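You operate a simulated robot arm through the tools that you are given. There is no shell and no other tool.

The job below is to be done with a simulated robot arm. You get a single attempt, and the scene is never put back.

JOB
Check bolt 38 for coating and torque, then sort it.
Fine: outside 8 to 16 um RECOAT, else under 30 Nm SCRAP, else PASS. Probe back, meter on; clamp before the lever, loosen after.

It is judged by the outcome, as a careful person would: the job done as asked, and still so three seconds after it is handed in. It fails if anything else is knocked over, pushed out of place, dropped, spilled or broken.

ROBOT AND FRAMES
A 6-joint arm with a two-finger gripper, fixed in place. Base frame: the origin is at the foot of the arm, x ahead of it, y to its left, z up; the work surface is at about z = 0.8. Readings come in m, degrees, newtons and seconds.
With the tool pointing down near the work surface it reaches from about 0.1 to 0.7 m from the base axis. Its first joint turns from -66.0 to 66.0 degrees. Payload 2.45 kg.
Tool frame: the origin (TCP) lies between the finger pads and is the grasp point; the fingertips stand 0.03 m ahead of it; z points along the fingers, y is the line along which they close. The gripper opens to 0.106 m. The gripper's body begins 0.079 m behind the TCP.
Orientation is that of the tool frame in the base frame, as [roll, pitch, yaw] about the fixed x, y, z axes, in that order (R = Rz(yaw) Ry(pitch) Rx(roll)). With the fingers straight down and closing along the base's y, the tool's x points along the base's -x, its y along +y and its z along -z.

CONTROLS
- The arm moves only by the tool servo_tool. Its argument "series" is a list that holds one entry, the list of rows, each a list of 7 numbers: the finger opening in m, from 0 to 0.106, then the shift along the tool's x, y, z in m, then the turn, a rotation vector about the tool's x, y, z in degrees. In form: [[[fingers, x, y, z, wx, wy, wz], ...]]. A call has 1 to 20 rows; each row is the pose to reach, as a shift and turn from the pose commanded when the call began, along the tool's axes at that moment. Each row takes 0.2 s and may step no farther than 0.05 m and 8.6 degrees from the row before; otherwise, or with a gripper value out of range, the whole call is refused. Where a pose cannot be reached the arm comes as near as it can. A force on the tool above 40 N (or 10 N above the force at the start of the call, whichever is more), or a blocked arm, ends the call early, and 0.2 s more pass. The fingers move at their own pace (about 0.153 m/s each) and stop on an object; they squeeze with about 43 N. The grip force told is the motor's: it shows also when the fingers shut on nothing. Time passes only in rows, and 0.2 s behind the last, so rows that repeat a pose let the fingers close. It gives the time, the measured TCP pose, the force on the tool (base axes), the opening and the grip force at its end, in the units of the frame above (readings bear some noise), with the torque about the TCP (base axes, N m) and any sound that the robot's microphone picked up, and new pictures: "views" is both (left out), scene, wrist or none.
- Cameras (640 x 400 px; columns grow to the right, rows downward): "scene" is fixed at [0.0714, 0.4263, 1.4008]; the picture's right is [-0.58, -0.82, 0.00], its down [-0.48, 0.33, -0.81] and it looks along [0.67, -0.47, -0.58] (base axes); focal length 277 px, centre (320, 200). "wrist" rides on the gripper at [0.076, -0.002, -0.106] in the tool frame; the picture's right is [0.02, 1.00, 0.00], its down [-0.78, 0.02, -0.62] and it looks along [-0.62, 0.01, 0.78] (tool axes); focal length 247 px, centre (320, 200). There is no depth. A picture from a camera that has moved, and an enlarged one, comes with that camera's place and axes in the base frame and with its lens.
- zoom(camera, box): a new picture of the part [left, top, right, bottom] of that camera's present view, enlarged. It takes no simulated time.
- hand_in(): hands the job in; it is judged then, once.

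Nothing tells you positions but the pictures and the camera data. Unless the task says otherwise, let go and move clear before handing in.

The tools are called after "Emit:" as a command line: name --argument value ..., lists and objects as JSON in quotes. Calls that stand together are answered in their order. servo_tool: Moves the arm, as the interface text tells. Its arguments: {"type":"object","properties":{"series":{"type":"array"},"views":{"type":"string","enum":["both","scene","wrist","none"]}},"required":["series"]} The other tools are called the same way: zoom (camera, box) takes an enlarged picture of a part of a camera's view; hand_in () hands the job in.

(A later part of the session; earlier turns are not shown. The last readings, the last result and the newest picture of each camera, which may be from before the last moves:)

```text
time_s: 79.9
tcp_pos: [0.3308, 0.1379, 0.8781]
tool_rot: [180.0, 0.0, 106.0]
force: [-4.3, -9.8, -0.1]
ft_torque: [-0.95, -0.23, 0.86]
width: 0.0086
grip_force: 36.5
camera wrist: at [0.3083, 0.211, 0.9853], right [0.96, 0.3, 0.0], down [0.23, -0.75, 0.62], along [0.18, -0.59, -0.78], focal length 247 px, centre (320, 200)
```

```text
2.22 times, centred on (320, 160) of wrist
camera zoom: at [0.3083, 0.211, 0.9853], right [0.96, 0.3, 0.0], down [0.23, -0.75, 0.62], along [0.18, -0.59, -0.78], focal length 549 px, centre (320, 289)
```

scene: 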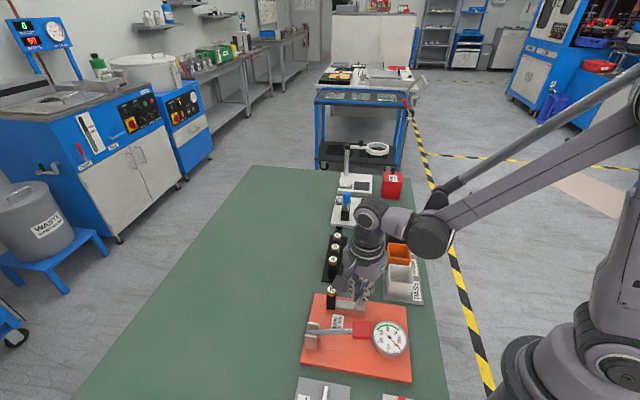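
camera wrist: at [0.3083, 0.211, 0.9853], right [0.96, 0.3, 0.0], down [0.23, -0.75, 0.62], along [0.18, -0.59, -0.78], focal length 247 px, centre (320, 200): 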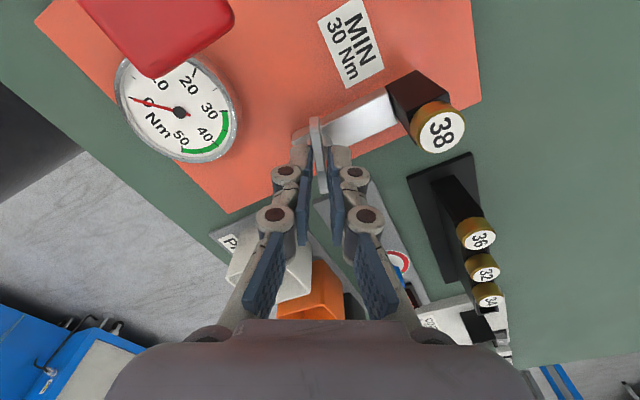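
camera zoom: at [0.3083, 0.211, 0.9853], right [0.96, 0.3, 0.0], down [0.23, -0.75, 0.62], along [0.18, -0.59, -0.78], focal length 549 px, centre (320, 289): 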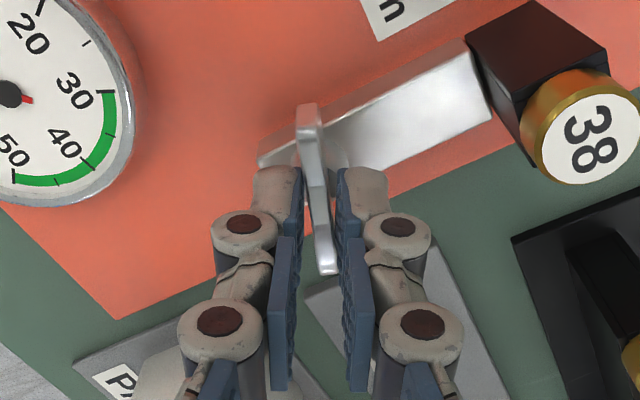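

The wing hit its stop: it twists in the pads with the torque at 0.86 N·m, so the clamp is tight. I'll open, rise clear, and check before using the lever.

Emit:
servo_tool --series '[[[0.015, 0, 0, 0, 0, 0, -4], [0.03, 0, 0, 0, 0, 0, -4], [0.04, 0, 0, -0.03, 0, 0, -4], [0.04, 0, 0, -0.07, 0, 0, -4], [0.03, 0.02, 0, -0.1, 0, 0, -4], [0.0, 0.05, -0.02, -0.1, 0, 0, -4], [0.0, 0.06, -0.04, -0.1, 0, 0, -4], [0.0, 0.06, -0.04, -0.1, 0, 0, -4]]]'

Emit:
zoom --camera "wrist" --box '[180, 0, 380, 160]'

Emit:
zoom --camera "scene" --box '[300, 280, 420, 390]'

```text
time_s: 81.7
tcp_pos: [0.2756, 0.1878, 0.979]
tool_rot: [-180.0, -0.1, 110.0]
force: [0.3, -0.5, 0.2]
ft_torque: [0.01, 0.01, 0.01]
width: 0.0001
grip_force: 28.4
camera wrist: at [0.2475, 0.2583, 1.0863], right [0.93, 0.36, 0.0], down [0.28, -0.73, 0.62], along [0.22, -0.58, -0.78], focal length 247 px, centre (320, 200)
```

scene: 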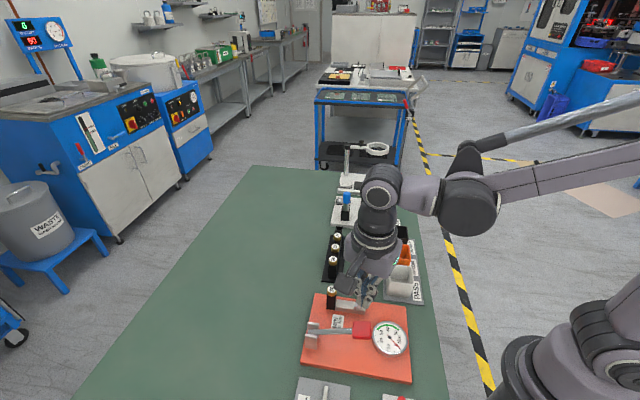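
wrist: 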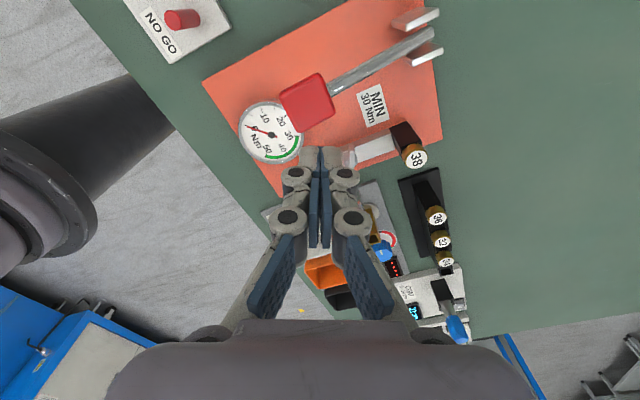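

```text
2.50 times, centred on (280, 80) of wrist
camera zoom: at [0.2475, 0.2583, 1.0863], right [0.93, 0.36, 0.0], down [0.28, -0.73, 0.62], along [0.22, -0.58, -0.78], focal length 617 px, centre (420, 500)
```

zoom: 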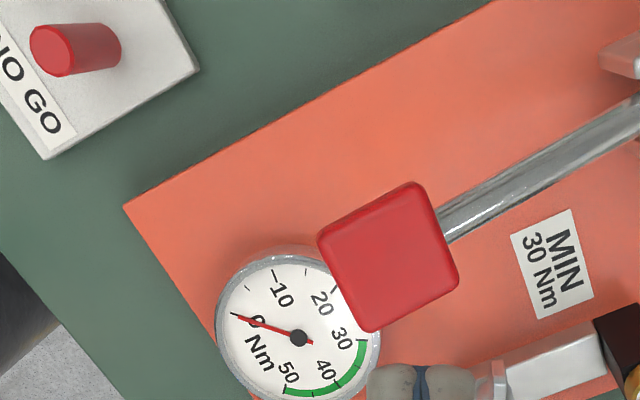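

```text
3.64 times, centred on (360, 335) of scene
camera zoom: at [0.0714, 0.4263, 1.4008], right [-0.58, -0.82, 0.0], down [-0.48, 0.33, -0.81], along [0.67, -0.47, -0.58], focal length 1008 px, centre (174, -291)
```

zoom: 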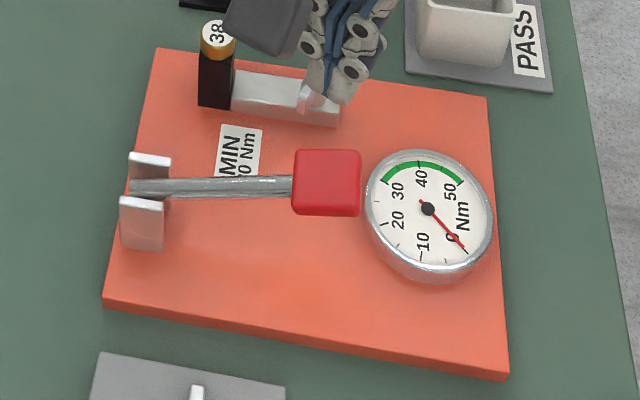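

The clamp is closed and the dial is at 0. With the fingers shut, I'll move over the red paddle (about 0.258, 0.200) and come down to just above it.

Emit:
servo_tool --series '[[[0.0, 0.0191, -0.0114, 0, 0, 0, 0], [0.0, 0.0191, -0.0114, 0.02, 0, 0, 0], [0.0, 0.0191, -0.0114, 0.035, 0, 0, 0], [0.0, 0.0191, -0.0114, 0.035, 0, 0, 0]]]' --views "wrist"

Emit:
zoom --camera "wrist" --box '[230, 60, 410, 200]'

Emit:
zoom --camera "scene" --box '[300, 280, 420, 390]'

```text
time_s: 82.7
tcp_pos: [0.2595, 0.2016, 0.944]
tool_rot: [-179.9, 0.0, 110.0]
force: [-0.7, 0.3, 0.2]
ft_torque: [0.0, 0.0, -0.01]
width: 0.0002
grip_force: 29.2
camera wrist: at [0.2314, 0.2729, 1.051], right [0.93, 0.36, 0.0], down [0.28, -0.73, 0.62], along [0.22, -0.58, -0.78], focal length 247 px, centre (320, 200)
```

wrist: 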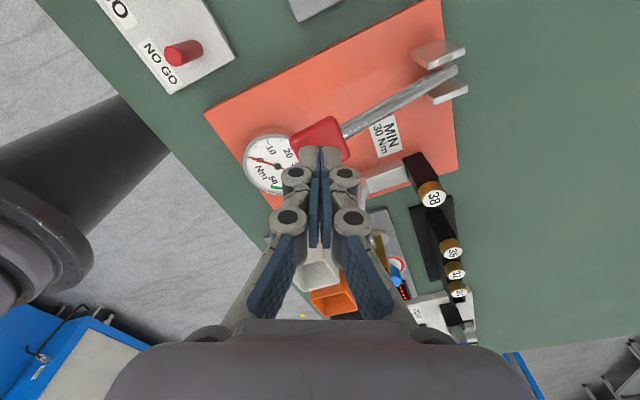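

```text
2.86 times, centred on (320, 130) of wrist
camera zoom: at [0.2314, 0.2729, 1.051], right [0.93, 0.36, 0.0], down [0.28, -0.73, 0.62], along [0.22, -0.58, -0.78], focal length 706 px, centre (320, 400)
```

zoom: 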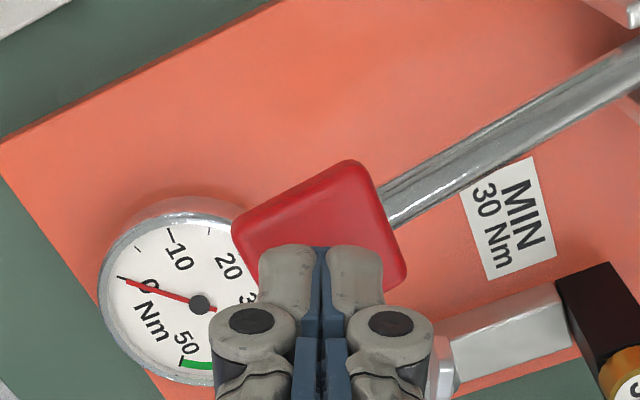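

```text
3.64 times, centred on (360, 335) of scene
camera zoom: at [0.0714, 0.4263, 1.4008], right [-0.58, -0.82, 0.0], down [-0.48, 0.33, -0.81], along [0.67, -0.47, -0.58], focal length 1008 px, centre (174, -291)
```

zoom: 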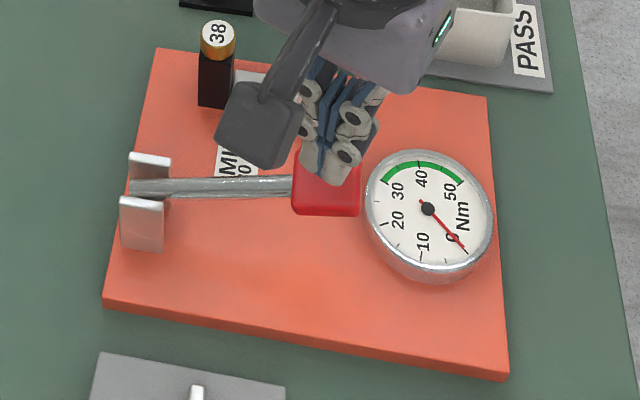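

The fingertips are over the paddle and the dial is visible. I'll press down slowly.

Emit:
servo_tool --series '[[[0.0, 0, 0, 0.004, 0, 0, 0], [0.0, 0, 0, 0.008, 0, 0, 0], [0.0, 0, 0, 0.01, 0, 0, 0], [0.0, 0, 0, 0.012, 0, 0, 0], [0.0, 0, 0, 0.014, 0, 0, 0], [0.0, 0, 0, 0.016, 0, 0, 0], [0.0, 0, 0, 0.016, 0, 0, 0]]]' --views "none"

Emit:
zoom --camera "scene" --box '[300, 280, 420, 390]'

```text
time_s: 84.3
tcp_pos: [0.2605, 0.1997, 0.9271]
tool_rot: [-179.9, 0.0, 109.9]
force: [-0.4, -0.1, -0.3]
ft_torque: [0.03, -0.02, -0.03]
width: 0.0
grip_force: 28.4
```

```text
3.64 times, centred on (360, 335) of scene
camera zoom: at [0.0714, 0.4263, 1.4008], right [-0.58, -0.82, 0.0], down [-0.48, 0.33, -0.81], along [0.67, -0.47, -0.58], focal length 1008 px, centre (174, -291)
```

zoom: 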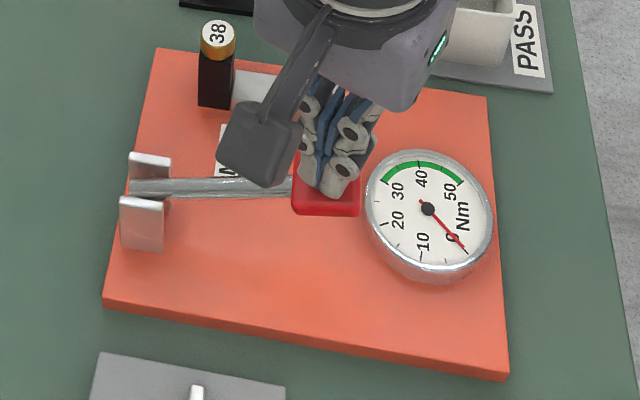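

Emit:
servo_tool --series '[[[0.0, 0, 0, 0.002, 0, 0, 0], [0.0, 0, 0, 0.004, 0, 0, 0], [0.0, 0, 0, 0.006, 0, 0, 0], [0.0, 0, 0, 0.008, 0, 0, 0], [0.0, 0, 0, 0.01, 0, 0, 0], [0.0, 0, 0, 0.01, 0, 0, 0]]]' --views "wrist"

Emit:
zoom --camera "scene" --box '[300, 280, 420, 390]'

```text
time_s: 85.7
tcp_pos: [0.2602, 0.1984, 0.9188]
tool_rot: [-179.9, 0.0, 110.0]
force: [-0.2, 1.3, 1.7]
ft_torque: [0.0, 0.02, -0.02]
width: 0.0
grip_force: 28.9
camera wrist: at [0.2324, 0.2697, 1.0251], right [0.93, 0.36, 0.0], down [0.28, -0.73, 0.62], along [0.22, -0.58, -0.78], focal length 247 px, centre (320, 200)
```

wrist: 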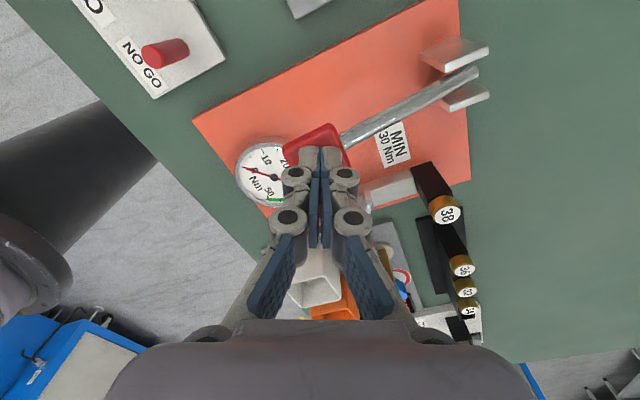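

```text
3.64 times, centred on (360, 335) of scene
camera zoom: at [0.0714, 0.4263, 1.4008], right [-0.58, -0.82, 0.0], down [-0.48, 0.33, -0.81], along [0.67, -0.47, -0.58], focal length 1008 px, centre (174, -291)
```

zoom: 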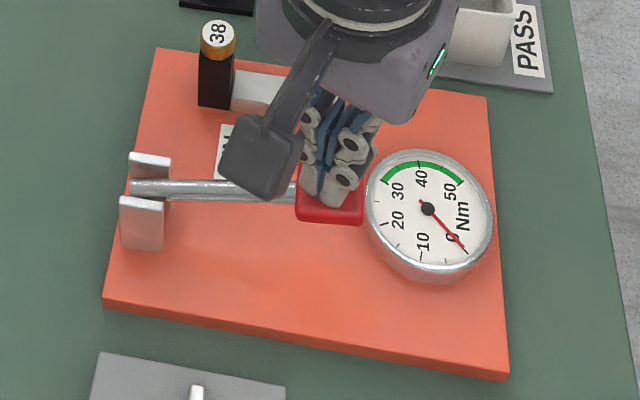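

The paddle has begun to move with little force. I'll keep pressing.

Emit:
servo_tool --series '[[[0.0, 0, 0, 0.003, 0, 0, 0], [0.0, 0, 0, 0.006, 0, 0, 0], [0.0, 0, 0, 0.009, 0, 0, 0], [0.0, 0, 0, 0.012, 0, 0, 0], [0.0, 0, 0, 0.015, 0, 0, 0], [0.0, 0, 0, 0.015, 0, 0, 0]]]' --views "wrist"

Emit:
zoom --camera "scene" --box '[300, 280, 420, 390]'

```text
time_s: 87.1
tcp_pos: [0.259, 0.199, 0.9018]
tool_rot: [-179.9, -0.1, 110.0]
force: [-0.8, -0.7, 2.5]
ft_torque: [-0.07, 0.05, -0.01]
width: 0.0
grip_force: 28.6
camera wrist: at [0.232, 0.2703, 1.0092], right [0.93, 0.36, 0.0], down [0.28, -0.73, 0.62], along [0.22, -0.58, -0.78], focal length 247 px, centre (320, 200)
```

wrist: 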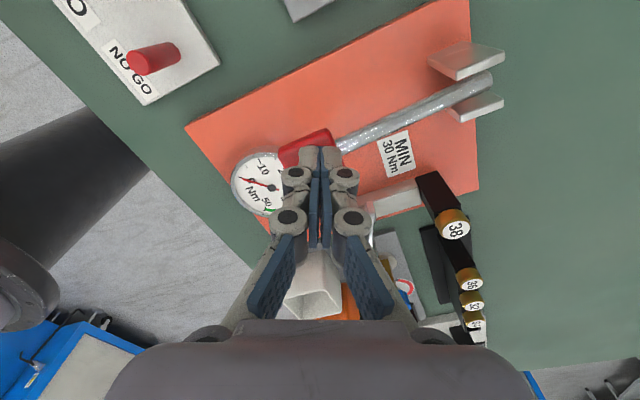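

```text
3.64 times, centred on (360, 335) of scene
camera zoom: at [0.0713, 0.4263, 1.4009], right [-0.58, -0.82, 0.0], down [-0.48, 0.33, -0.81], along [0.67, -0.47, -0.58], focal length 1008 px, centre (174, -291)
```

zoom: 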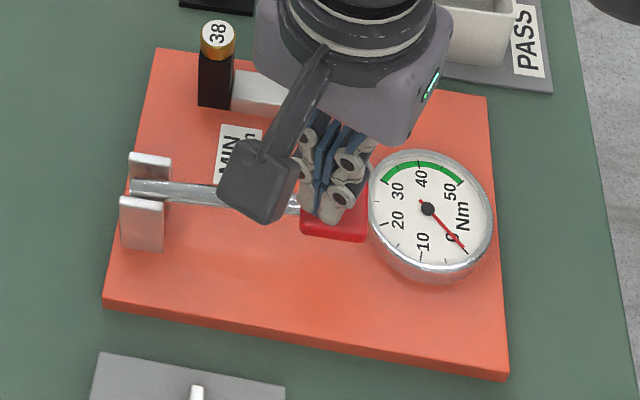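

Emit:
servo_tool --series '[[[0.0, 0, 0, 0.003, 0, 0, 0], [0.0, 0, 0, 0.006, 0, 0, 0], [0.0, 0, 0, 0.009, 0, 0, 0], [0.0, 0, 0, 0.012, 0, 0, 0], [0.0, 0, 0, 0.015, 0, 0, 0], [0.0, 0, 0, 0.015, 0, 0, 0]]]' --views "wrist"

Emit:
zoom --camera "scene" --box '[300, 280, 420, 390]'

```text
time_s: 88.5
tcp_pos: [0.2607, 0.1991, 0.8883]
tool_rot: [179.9, 0.0, 110.0]
force: [-2.0, 0.4, 3.7]
ft_torque: [0.03, 0.02, 0.02]
width: 0.0
grip_force: 28.3
camera wrist: at [0.2326, 0.2706, 0.9947], right [0.93, 0.36, 0.0], down [0.28, -0.73, 0.62], along [0.22, -0.58, -0.78], focal length 247 px, centre (320, 200)
```

wrist: 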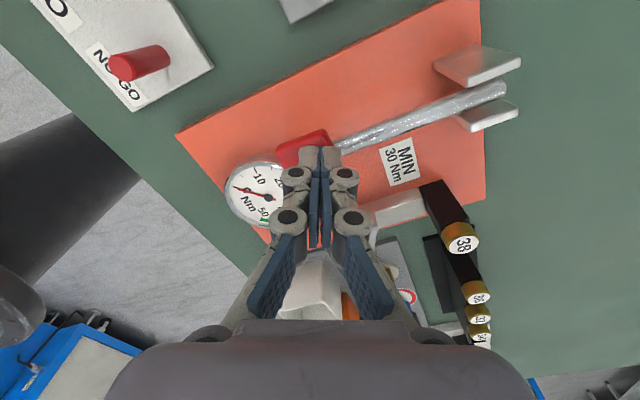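

```text
3.64 times, centred on (360, 335) of scene
camera zoom: at [0.0713, 0.4263, 1.4009], right [-0.58, -0.82, 0.0], down [-0.48, 0.33, -0.81], along [0.67, -0.47, -0.58], focal length 1008 px, centre (174, -291)
```

zoom: 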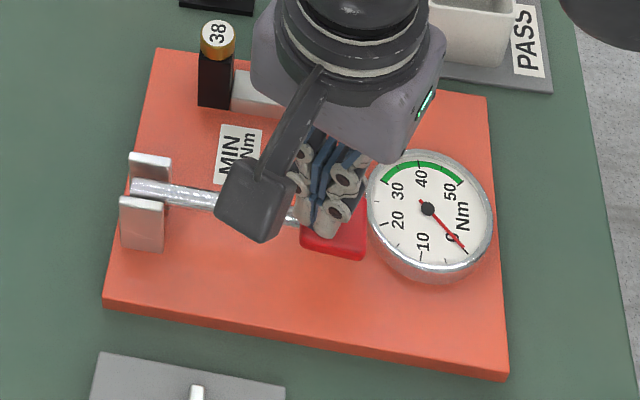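

Emit:
servo_tool --series '[[[0.0, 0, 0, 0.003, 0, 0, 0], [0.0, 0, 0, 0.006, 0, 0, 0], [0.0, 0, 0, 0.009, 0, 0, 0], [0.0, 0, 0, 0.012, 0, 0, 0], [0.0, 0, 0, 0.012, 0, 0, 0]]]' --views "wrist"

Emit:
zoom --camera "scene" --box '[300, 280, 420, 390]'

```text
time_s: 89.7
tcp_pos: [0.2593, 0.1999, 0.8754]
tool_rot: [180.0, -0.1, 109.9]
force: [3.5, -3.2, 28.8]
ft_torque: [0.23, -0.22, -0.05]
width: 0.0
grip_force: 29.1
camera wrist: at [0.2317, 0.2707, 0.983], right [0.93, 0.36, 0.0], down [0.28, -0.73, 0.62], along [0.22, -0.58, -0.78], focal length 247 px, centre (320, 200)
```

wrist: 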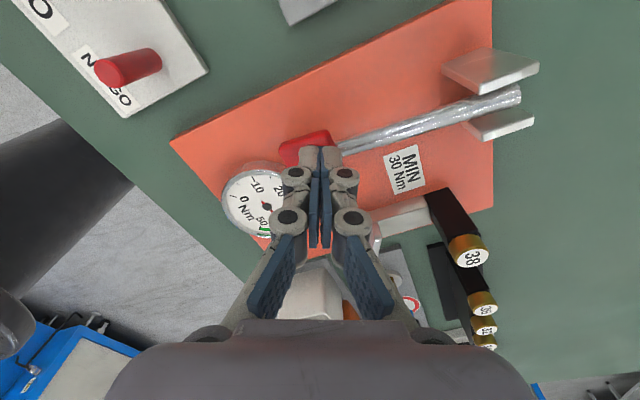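

```text
3.64 times, centred on (360, 335) of scene
camera zoom: at [0.0712, 0.4261, 1.4009], right [-0.58, -0.82, 0.0], down [-0.48, 0.34, -0.81], along [0.67, -0.47, -0.58], focal length 1008 px, centre (174, -291)
```

zoom: 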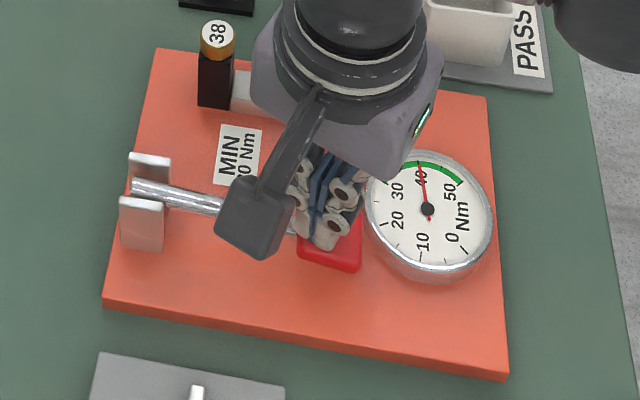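

The lever reached its stop and the dial jumped. I'll read it closely.

Emit:
zoom --camera "scene" --box '[365, 315, 415, 365]'

Emit:
servo_tool --series '[[[0.0, 0, 0, 0, 0, 0, 0], [0.0, 0, 0, 0.0005, 0, 0, 0]]]' --views "none"

Emit:
zoom --camera "scene" --box '[365, 315, 415, 365]'

```text
8.00 times, centred on (390, 340) of scene
camera zoom: at [0.0712, 0.4261, 1.4009], right [-0.58, -0.82, 0.0], down [-0.48, 0.34, -0.81], along [0.67, -0.47, -0.58], focal length 2217 px, centre (-240, -920)
```

zoom: 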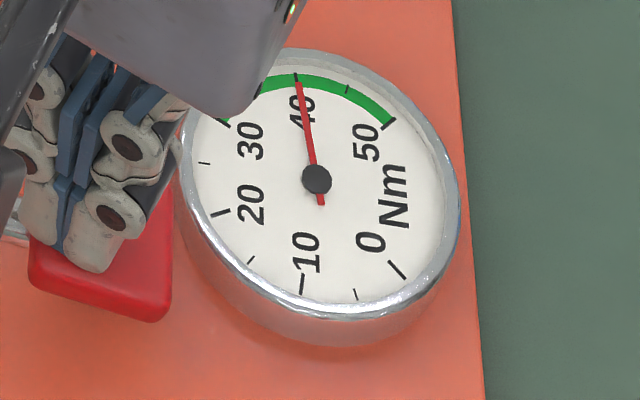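

```text
time_s: 90.3
tcp_pos: [0.2584, 0.1993, 0.8759]
tool_rot: [-179.9, -0.1, 110.1]
force: [6.1, 0.7, 31.5]
ft_torque: [0.32, -0.25, -0.05]
width: 0.0001
grip_force: 28.5
```

```text
8.00 times, centred on (390, 340) of scene
camera zoom: at [0.0712, 0.4261, 1.4009], right [-0.58, -0.82, 0.0], down [-0.48, 0.34, -0.81], along [0.67, -0.47, -0.58], focal length 2217 px, centre (-240, -920)
```

zoom: 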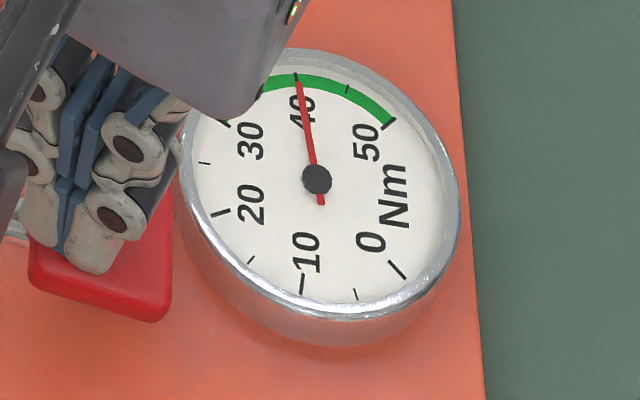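

Torque is 40 Nm, well above 30, so the coating decides: bolt 38 goes to RECOAT. I'll release the lever gently and rise.

Emit:
servo_tool --series '[[[0.0, 0, 0, -0.005, 0, 0, 0], [0.0, 0, 0, -0.015, 0, 0, 0], [0.0, 0, 0, -0.025, 0, 0, 0], [0.0, 0, 0, -0.04, 0, 0, 0], [0.0, 0, 0, -0.06, 0, 0, 0], [0.0, 0, 0, -0.08, 0, 0, 0], [0.0, 0, 0, -0.1, 0, 0, 0], [0.0, 0, 0, -0.1, 0, 0, 0]]]'

Emit:
zoom --camera "scene" --box '[300, 280, 420, 390]'

Emit:
zoom --camera "wrist" --box '[220, 0, 460, 180]'

```text
time_s: 92.1
tcp_pos: [0.259, 0.1997, 0.9772]
tool_rot: [-179.9, -0.1, 110.0]
force: [0.0, 0.2, -0.2]
ft_torque: [-0.01, 0.02, 0.02]
width: 0.0
grip_force: 28.5
camera wrist: at [0.2327, 0.2703, 1.084], right [0.93, 0.36, 0.0], down [0.28, -0.73, 0.62], along [0.22, -0.58, -0.78], focal length 247 px, centre (320, 200)
```

scene: 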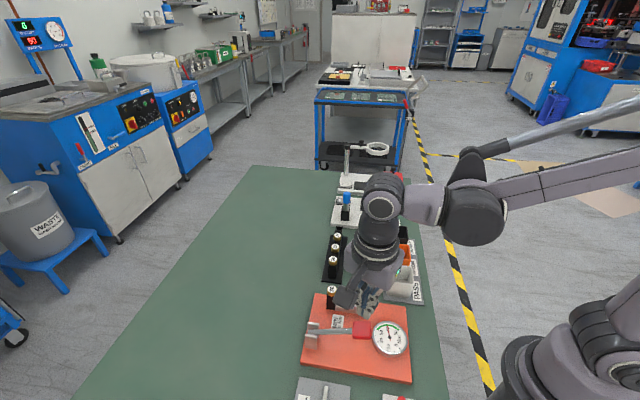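
wrist: 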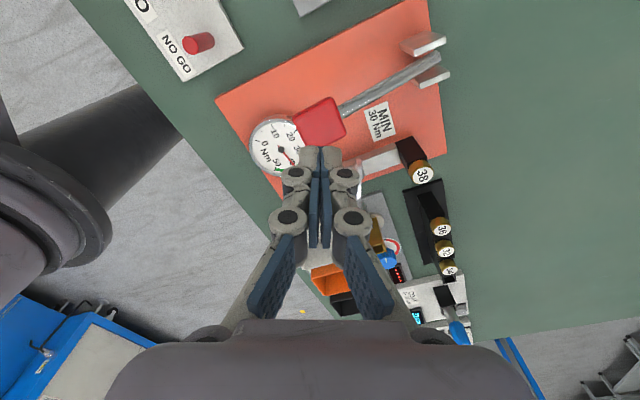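

```text
3.64 times, centred on (360, 335) of scene
camera zoom: at [0.0714, 0.4263, 1.4008], right [-0.58, -0.82, 0.0], down [-0.48, 0.33, -0.81], along [0.67, -0.47, -0.58], focal length 1008 px, centre (174, -291)
```

zoom: 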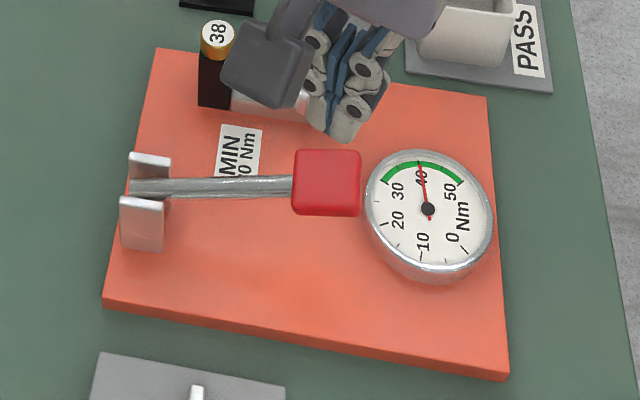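

```text
2.22 times, centred on (340, 90) of wrist
camera zoom: at [0.2327, 0.2703, 1.084], right [0.93, 0.36, 0.0], down [0.28, -0.73, 0.62], along [0.22, -0.58, -0.78], focal length 549 px, centre (276, 444)
```

zoom: 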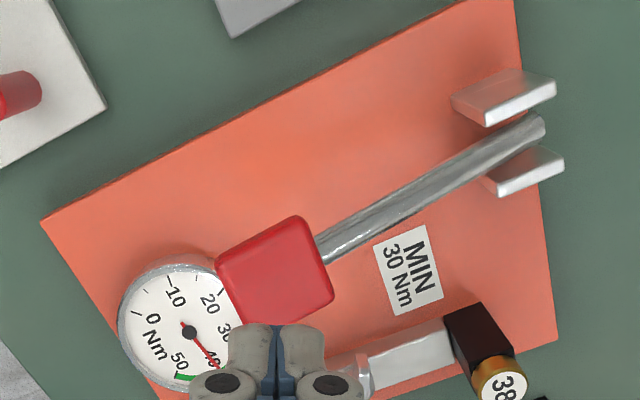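

The lever has sprung back and the dial holds 40. Now I'll go back over the clamp wing to loosen it.

Emit:
servo_tool --series '[[[0.0, -0.03, 0.018, 0, 0, 0, 0], [0.02, -0.06, 0.035, 0, 0, 0, 0], [0.03, -0.0812, 0.0477, 0, 0, 0, 0], [0.03, -0.0812, 0.0477, 0.02, 0, 0, 0], [0.03, -0.0812, 0.0477, 0.02, 0, 0, 0]]]'

Emit:
zoom --camera "wrist" --box '[230, 20, 410, 200]'

Emit:
zoom --camera "scene" --box '[320, 260, 400, 330]'

```text
time_s: 93.3
tcp_pos: [0.3312, 0.1386, 0.9571]
tool_rot: [-179.9, 0.0, 110.0]
force: [0.7, -0.4, -0.9]
ft_torque: [-0.03, 0.0, 0.07]
width: 0.0301
grip_force: 0.1
camera wrist: at [0.3046, 0.21, 1.0634], right [0.93, 0.36, 0.0], down [0.28, -0.73, 0.62], along [0.22, -0.58, -0.78], focal length 247 px, centre (320, 200)
```

scene: 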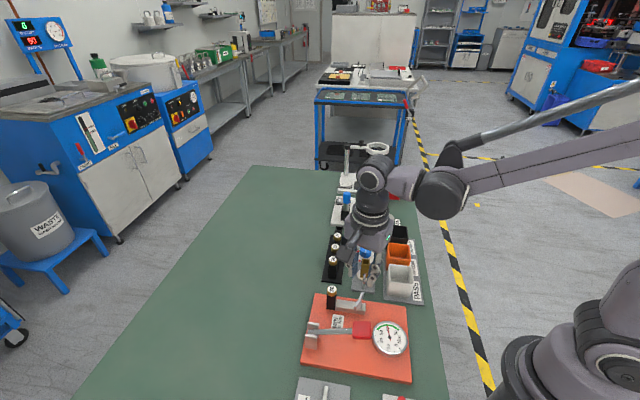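
wrist: 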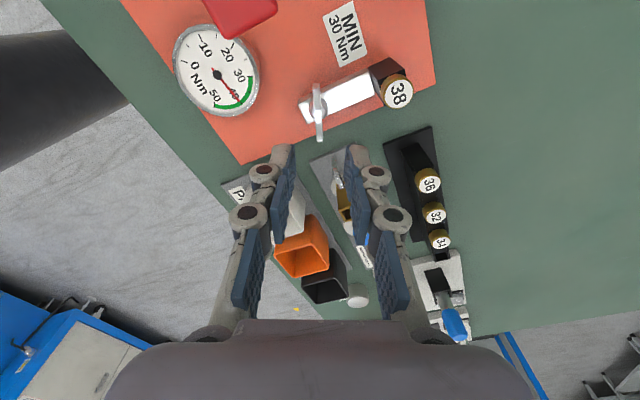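

```text
2.22 times, centred on (320, 110) of wrist
camera zoom: at [0.3046, 0.21, 1.0634], right [0.93, 0.36, 0.0], down [0.28, -0.73, 0.62], along [0.22, -0.58, -0.78], focal length 549 px, centre (320, 400)
```

zoom: 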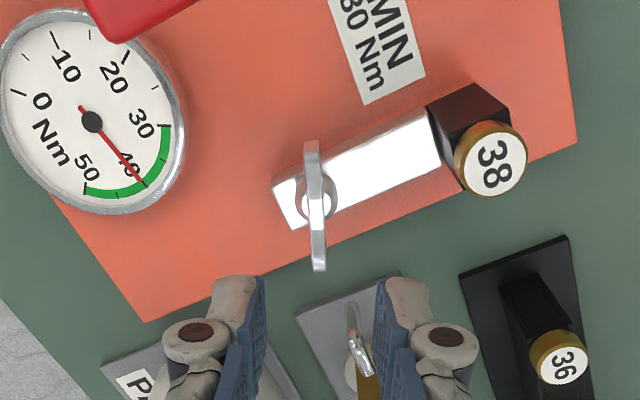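

```text
5.71 times, centred on (360, 295) of scene
camera zoom: at [0.0714, 0.4263, 1.4008], right [-0.58, -0.82, 0.0], down [-0.48, 0.33, -0.81], along [0.67, -0.47, -0.58], focal length 1584 px, centre (91, -343)
```

zoom: 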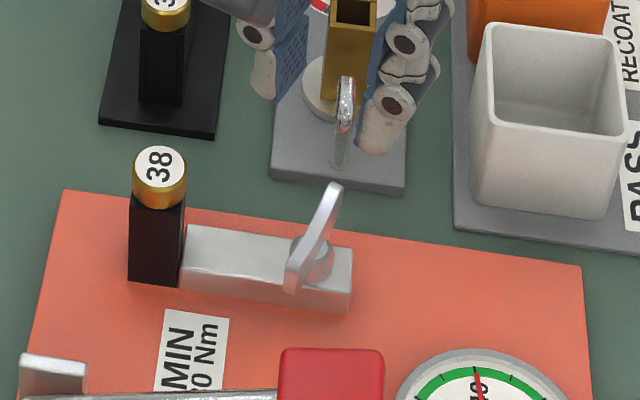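

The wing is at about 113° here. I'll align, descend, grip, and start turning counter-clockwise to loosen.

Emit:
servo_tool --series '[[[0.03, 0, -0.001, 0.03, 0, 0, -3], [0.03, 0, -0.001, 0.06, 0, 0, -3], [0.03, 0, -0.001, 0.0785, 0, 0, -3], [0.03, 0, -0.001, 0.0785, 0, 0, -3], [0.015, 0, -0.001, 0.0785, 0, 0, -3], [0.0, 0, -0.001, 0.0785, 0, 0, -3], [0.0, 0, -0.001, 0.0785, 0, 0, -3], [0.0, 0, -0.001, 0.0785, 0, 0, -3], [0.0, 0, -0.001, 0.0785, 0, 0, -8], [0.0, 0, -0.001, 0.0785, 0, 0, -13], [0.0, 0, -0.001, 0.0785, 0, 0, -18], [0.0, 0, -0.001, 0.0785, 0, 0, -18]]]'

Emit:
zoom --camera "wrist" --box '[230, 70, 410, 250]'

```text
time_s: 95.9
tcp_pos: [0.3302, 0.1394, 0.876]
tool_rot: [-179.7, -0.1, 128.0]
force: [-15.5, 0.2, -25.0]
ft_torque: [0.06, 0.43, 0.0]
width: 0.0062
grip_force: 34.2
camera wrist: at [0.2822, 0.1987, 0.9835], right [0.77, 0.63, 0.0], down [0.5, -0.61, 0.62], along [0.39, -0.48, -0.78], focal length 247 px, centre (320, 200)
```

scene: 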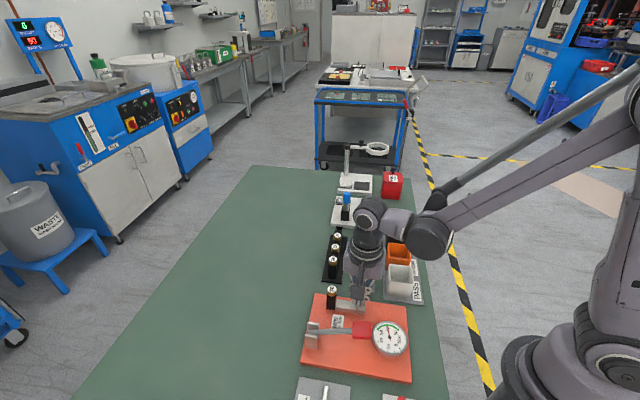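
wrist: 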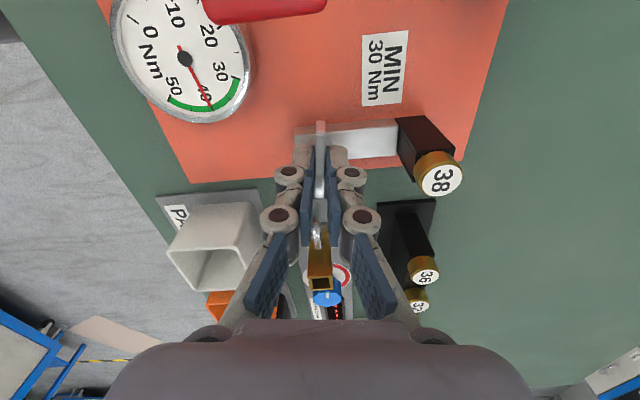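

```text
2.22 times, centred on (320, 160) of wrist
camera zoom: at [0.2822, 0.1987, 0.9835], right [0.77, 0.63, 0.0], down [0.5, -0.61, 0.62], along [0.39, -0.48, -0.78], focal length 549 px, centre (320, 289)
```

zoom: 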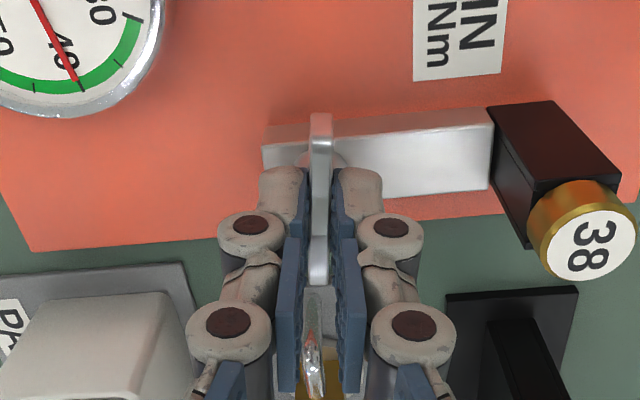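

Emit:
servo_tool --series '[[[0.0, 0, -0.001, 0.001, 0, 0, -7], [0.0, 0, -0.001, 0.001, 0, 0, -14], [0.0, 0, -0.001, 0.001, 0, 0, -21], [0.0, 0, -0.001, 0.001, 0, 0, -28], [0.0, 0, -0.001, 0.001, 0, 0, -28]]]' --views "none"

```text
time_s: 97.1
tcp_pos: [0.3291, 0.1391, 0.8757]
tool_rot: [179.9, -0.1, 156.1]
force: [-11.5, 8.8, 15.5]
ft_torque: [0.38, 0.57, 0.04]
width: 0.0061
grip_force: 34.4
```

Emit:
servo_tool --series '[[[0.0, 0.001, 0, -0.0005, 0, 0, -7], [0.0, 0.001, 0, -0.0005, 0, 0, -14], [0.0, 0.001, 0, -0.0005, 0, 0, -21], [0.0, 0.001, 0, -0.0005, 0, 0, -28], [0.0, 0.001, 0, -0.0005, 0, 0, -35], [0.0, 0.001, 0, -0.0005, 0, 0, -35]]]' --views "none"

```text
time_s: 98.5
tcp_pos: [0.3307, 0.1404, 0.877]
tool_rot: [-180.0, 0.0, -168.9]
force: [5.2, 11.1, -5.4]
ft_torque: [0.28, -0.32, 0.0]
width: 0.0061
grip_force: 33.7
```

Emit:
servo_tool --series '[[[0.0, 0, 0.0007, 0, 0, 0, -7], [0.0, 0, 0.0007, 0, 0, 0, -14], [0.0, 0, 0.0007, 0, 0, 0, -21], [0.0, 0, 0.0007, 0, 0, 0, -28], [0.0, 0, 0.0007, 0, 0, 0, -35], [0.0, 0, 0.0007, 0, 0, 0, -35]]]'

Emit:
zoom --camera "scene" --box '[320, 260, 400, 330]'

Emit:
zoom --camera "wrist" --box '[230, 70, 410, 250]'

```text
time_s: 99.9
tcp_pos: [0.3305, 0.1391, 0.8763]
tool_rot: [-180.0, 0.1, -134.0]
force: [13.5, -0.5, 0.9]
ft_torque: [0.66, -0.96, 0.01]
width: 0.0057
grip_force: 33.7
camera wrist: at [0.2776, 0.083, 0.9832], right [-0.73, 0.68, 0.0], down [0.53, 0.58, 0.62], along [0.42, 0.46, -0.78], focal length 247 px, centre (320, 200)
```

scene: 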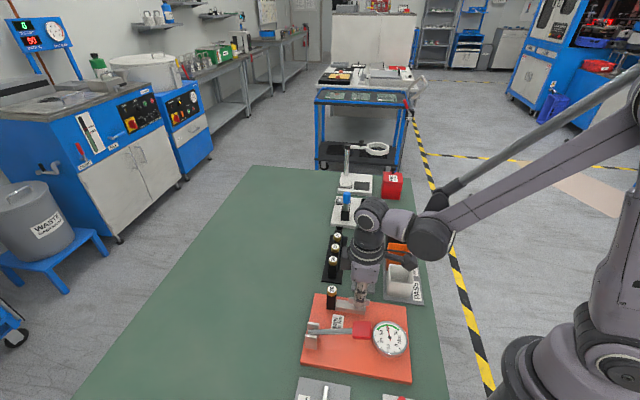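
wrist: 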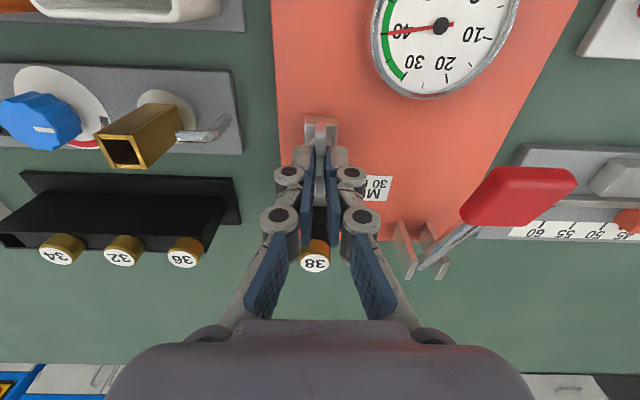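

```text
5.71 times, centred on (360, 295) of scene
camera zoom: at [0.0717, 0.4263, 1.4008], right [-0.58, -0.82, 0.0], down [-0.48, 0.33, -0.81], along [0.67, -0.47, -0.58], focal length 1584 px, centre (91, -343)
```

zoom: 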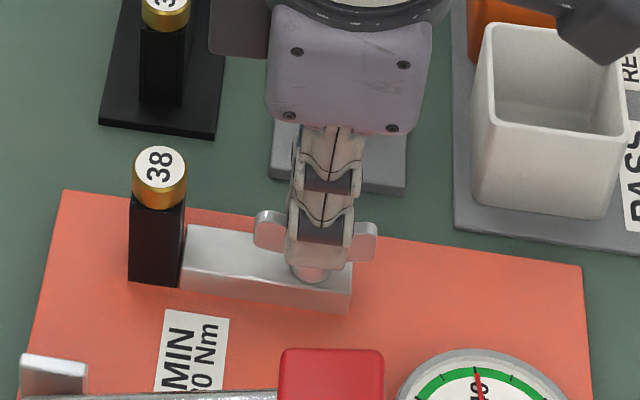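

```text
2.22 times, centred on (320, 160) of wrist
camera zoom: at [0.2776, 0.083, 0.9832], right [-0.73, 0.68, 0.0], down [0.53, 0.58, 0.62], along [0.42, 0.46, -0.78], focal length 549 px, centre (320, 289)
```

zoom: 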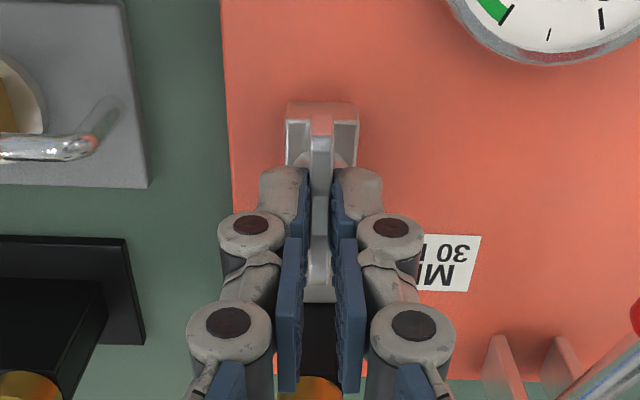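

Emit:
servo_tool --series '[[[0.0, 0, -0.0008, 0, 0, 0, -7], [0.0, 0, -0.0008, 0, 0, 0, -14], [0.0, 0, -0.0008, 0, 0, 0, -21], [0.0, 0, -0.0008, 0, 0, 0, -28], [0.0, 0, -0.0008, 0, 0, 0, -28]]]' --views "none"

```text
time_s: 101.1
tcp_pos: [0.3301, 0.1392, 0.8767]
tool_rot: [-179.9, 0.1, -105.9]
force: [8.2, 6.6, 5.3]
ft_torque: [0.46, -0.34, -0.02]
width: 0.0062
grip_force: 33.5
```

Emit:
servo_tool --series '[[[0.0, 0, 0, 0, 0, 0, -7], [0.0, 0, 0, 0, 0, 0, -14], [0.0, 0, 0, 0, 0, 0, -21], [0.0, 0, 0, 0, 0, 0, -24], [0.0, 0, 0, 0, 0, 0, -24]]]'

Emit:
zoom --camera "wrist" --box '[230, 70, 410, 250]'

```text
time_s: 102.3
tcp_pos: [0.3304, 0.1406, 0.8768]
tool_rot: [-179.9, 0.0, -82.0]
force: [7.6, 15.1, 20.3]
ft_torque: [0.15, -0.21, -0.6]
width: 0.0058
grip_force: 33.9
camera wrist: at [0.3424, 0.0633, 0.9831], right [-0.99, -0.16, 0.0], down [-0.13, 0.77, 0.62], along [-0.1, 0.61, -0.78], focal length 247 px, centre (320, 200)
```

scene: 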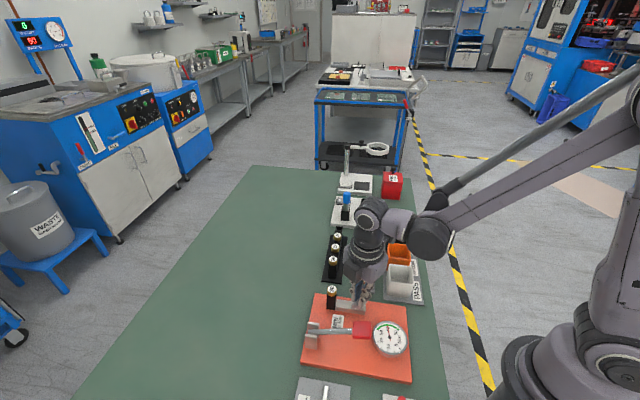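
wrist: 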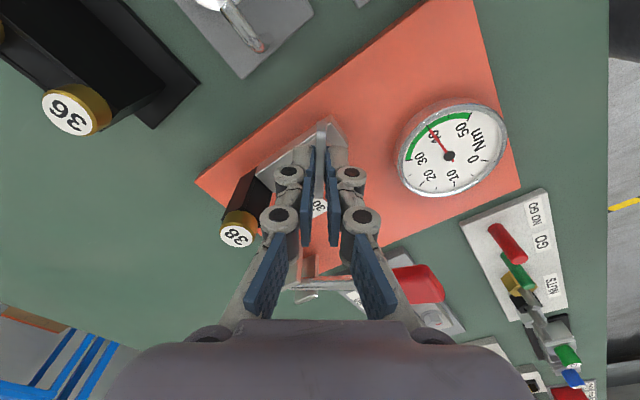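

```text
2.22 times, centred on (320, 160) of wrist
camera zoom: at [0.3424, 0.0633, 0.9831], right [-0.99, -0.16, 0.0], down [-0.13, 0.77, 0.62], along [-0.1, 0.61, -0.78], focal length 549 px, centre (320, 289)
```

zoom: 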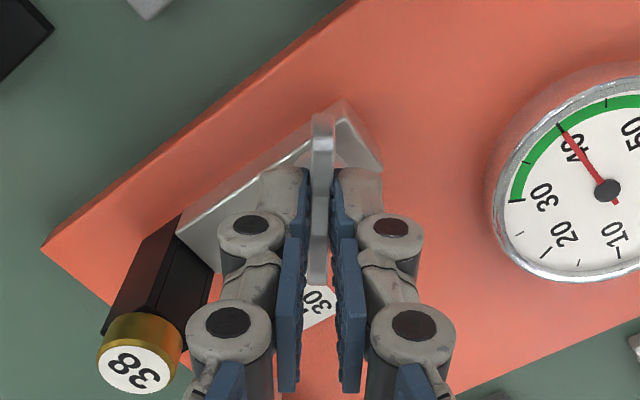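

The loosening stop is reached with the wing back at its original angle. I'll open, rise, rotate, and move above the bolt in the socket.

Emit:
servo_tool --series '[[[0.015, 0, 0, 0, 0, 0, 0], [0.035, 0, 0, 0, 0, 0, 0], [0.04, 0, 0, -0.04, 0, 0, 0], [0.04, 0, 0, -0.085, 0, 0, 0], [0.04, -0.005, -0.007, -0.085, 0, 0, 8], [0.04, -0.01, -0.014, -0.085, 0, 0, 16], [0.04, -0.015, -0.021, -0.085, 0, 0, 24], [0.04, -0.02, -0.028, -0.085, 0, 0, 32], [0.04, -0.026, -0.036, -0.085, 0, 0, 40], [0.04, -0.032, -0.044, -0.085, 0, 0, 47], [0.04, -0.0371, -0.0507, -0.085, 0, 0, 53], [0.04, -0.0371, -0.0507, -0.085, 0, 0, 53]]]'

Emit:
zoom --camera "wrist" --box '[230, 40, 410, 220]'

Emit:
zoom --camera "scene" --box '[310, 240, 400, 330]'

```text
time_s: 104.9
tcp_pos: [0.3729, 0.1836, 0.9605]
tool_rot: [-180.0, 0.1, -135.1]
force: [-0.7, -0.5, 0.1]
ft_torque: [-0.03, 0.0, 0.01]
width: 0.0399
grip_force: 0.0
camera wrist: at [0.3208, 0.1284, 1.068], right [-0.72, 0.69, 0.0], down [0.54, 0.56, 0.62], along [0.43, 0.45, -0.78], focal length 247 px, centre (320, 200)
```

scene: 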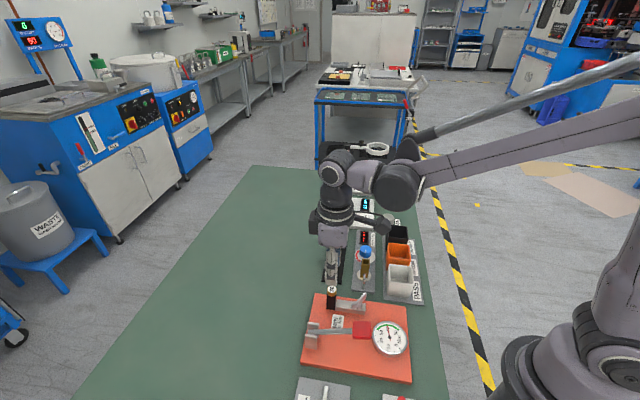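
wrist: 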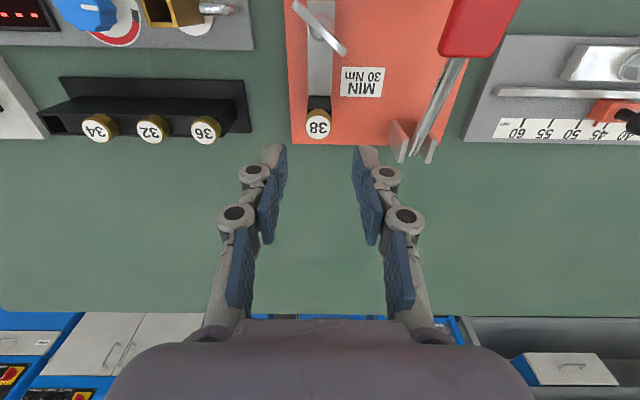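

```text
2.22 times, centred on (320, 130) of wrist
camera zoom: at [0.3208, 0.1284, 1.068], right [-0.72, 0.69, 0.0], down [0.54, 0.56, 0.62], along [0.43, 0.45, -0.78], focal length 549 px, centre (320, 356)
```

zoom: 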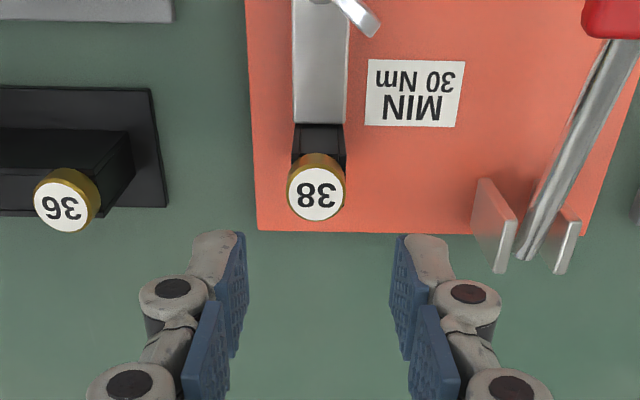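

```text
4.44 times, centred on (355, 285) of scene
camera zoom: at [0.0714, 0.4263, 1.4008], right [-0.58, -0.82, 0.0], down [-0.48, 0.33, -0.81], along [0.67, -0.47, -0.58], focal length 1232 px, centre (164, -178)
```

zoom: 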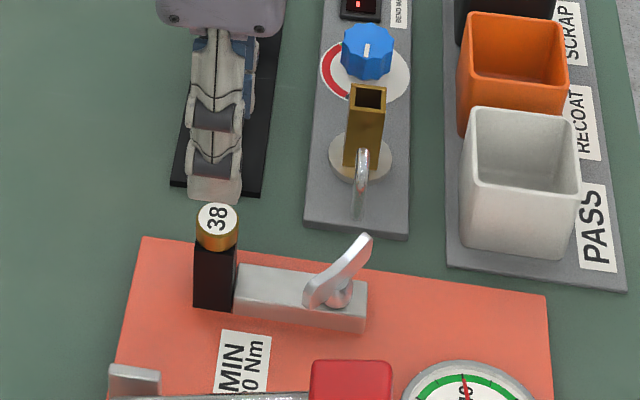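

The gripper is aligned over bolt 38. I'll descend so the fingertips hold the head just above the socket, then close.

Emit:
servo_tool --series '[[[0.04, -0.001, -0.0005, 0.03, 0, 0, 0], [0.04, -0.001, -0.0005, 0.055, 0, 0, 0], [0.04, -0.001, -0.0005, 0.066, 0, 0, 0], [0.04, -0.001, -0.0005, 0.066, 0, 0, 0], [0.03, -0.001, -0.0005, 0.066, 0, 0, 0], [0.015, -0.001, -0.0005, 0.066, 0, 0, 0], [0.015, -0.001, -0.0005, 0.066, 0, 0, 0], [0.015, -0.001, -0.0005, 0.066, 0, 0, 0]]]'

Emit:
zoom --camera "wrist" --box '[230, 60, 410, 240]'

Emit:
zoom --camera "scene" --box '[310, 240, 400, 330]'

```text
time_s: 106.7
tcp_pos: [0.376, 0.1831, 0.8949]
tool_rot: [179.9, 0.0, -135.0]
force: [-2.6, 2.4, -0.6]
ft_torque: [0.1, 0.07, 0.0]
width: 0.0204
grip_force: 43.1
camera wrist: at [0.3235, 0.1275, 1.0025], right [-0.72, 0.69, 0.0], down [0.54, 0.57, 0.62], along [0.43, 0.45, -0.78], focal length 247 px, centre (320, 200)
```

scene: 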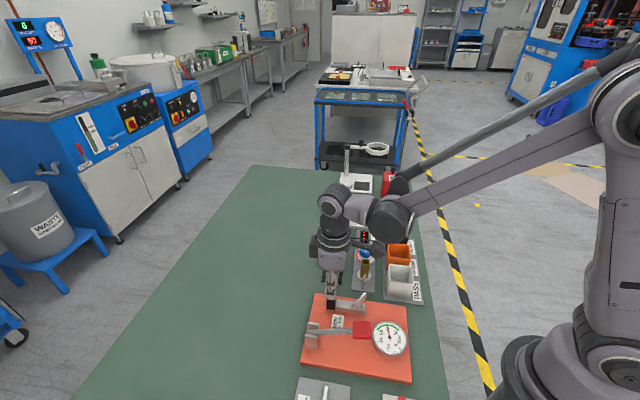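
wrist: 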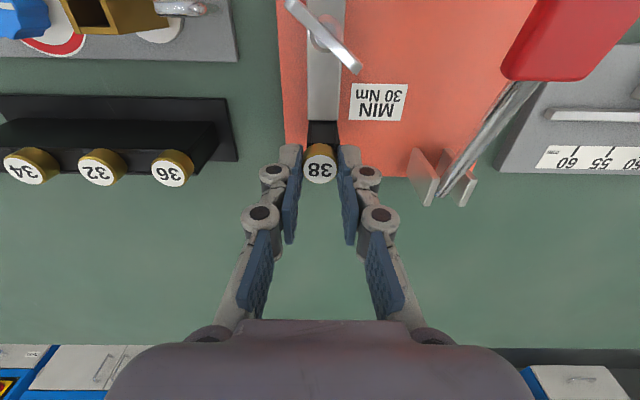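

```text
2.22 times, centred on (320, 150) of wrist
camera zoom: at [0.3235, 0.1275, 1.0025], right [-0.72, 0.69, 0.0], down [0.54, 0.57, 0.62], along [0.43, 0.45, -0.78], focal length 549 px, centre (320, 311)
```

zoom: 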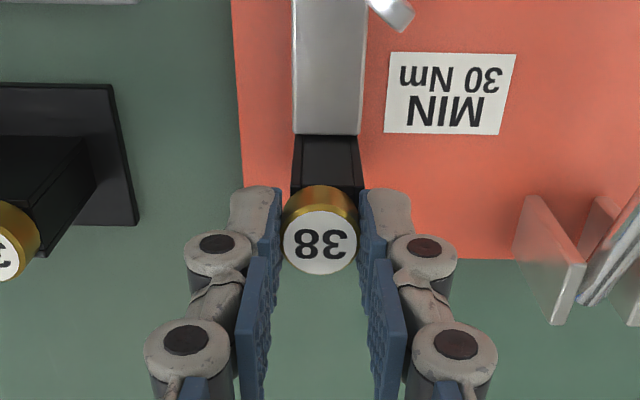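

```text
4.44 times, centred on (355, 285) of scene
camera zoom: at [0.0713, 0.4264, 1.4008], right [-0.58, -0.82, 0.0], down [-0.48, 0.33, -0.81], along [0.67, -0.47, -0.58], focal length 1232 px, centre (164, -178)
```

zoom: 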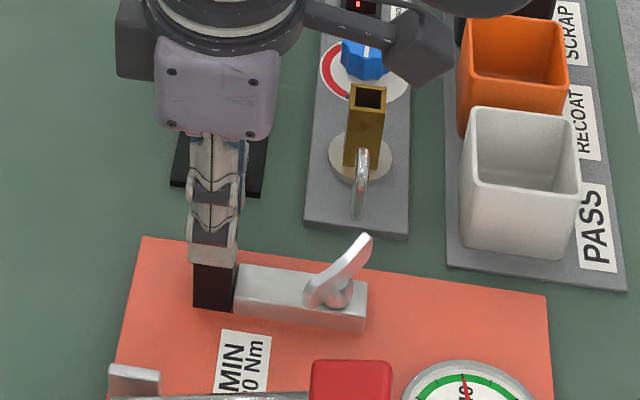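

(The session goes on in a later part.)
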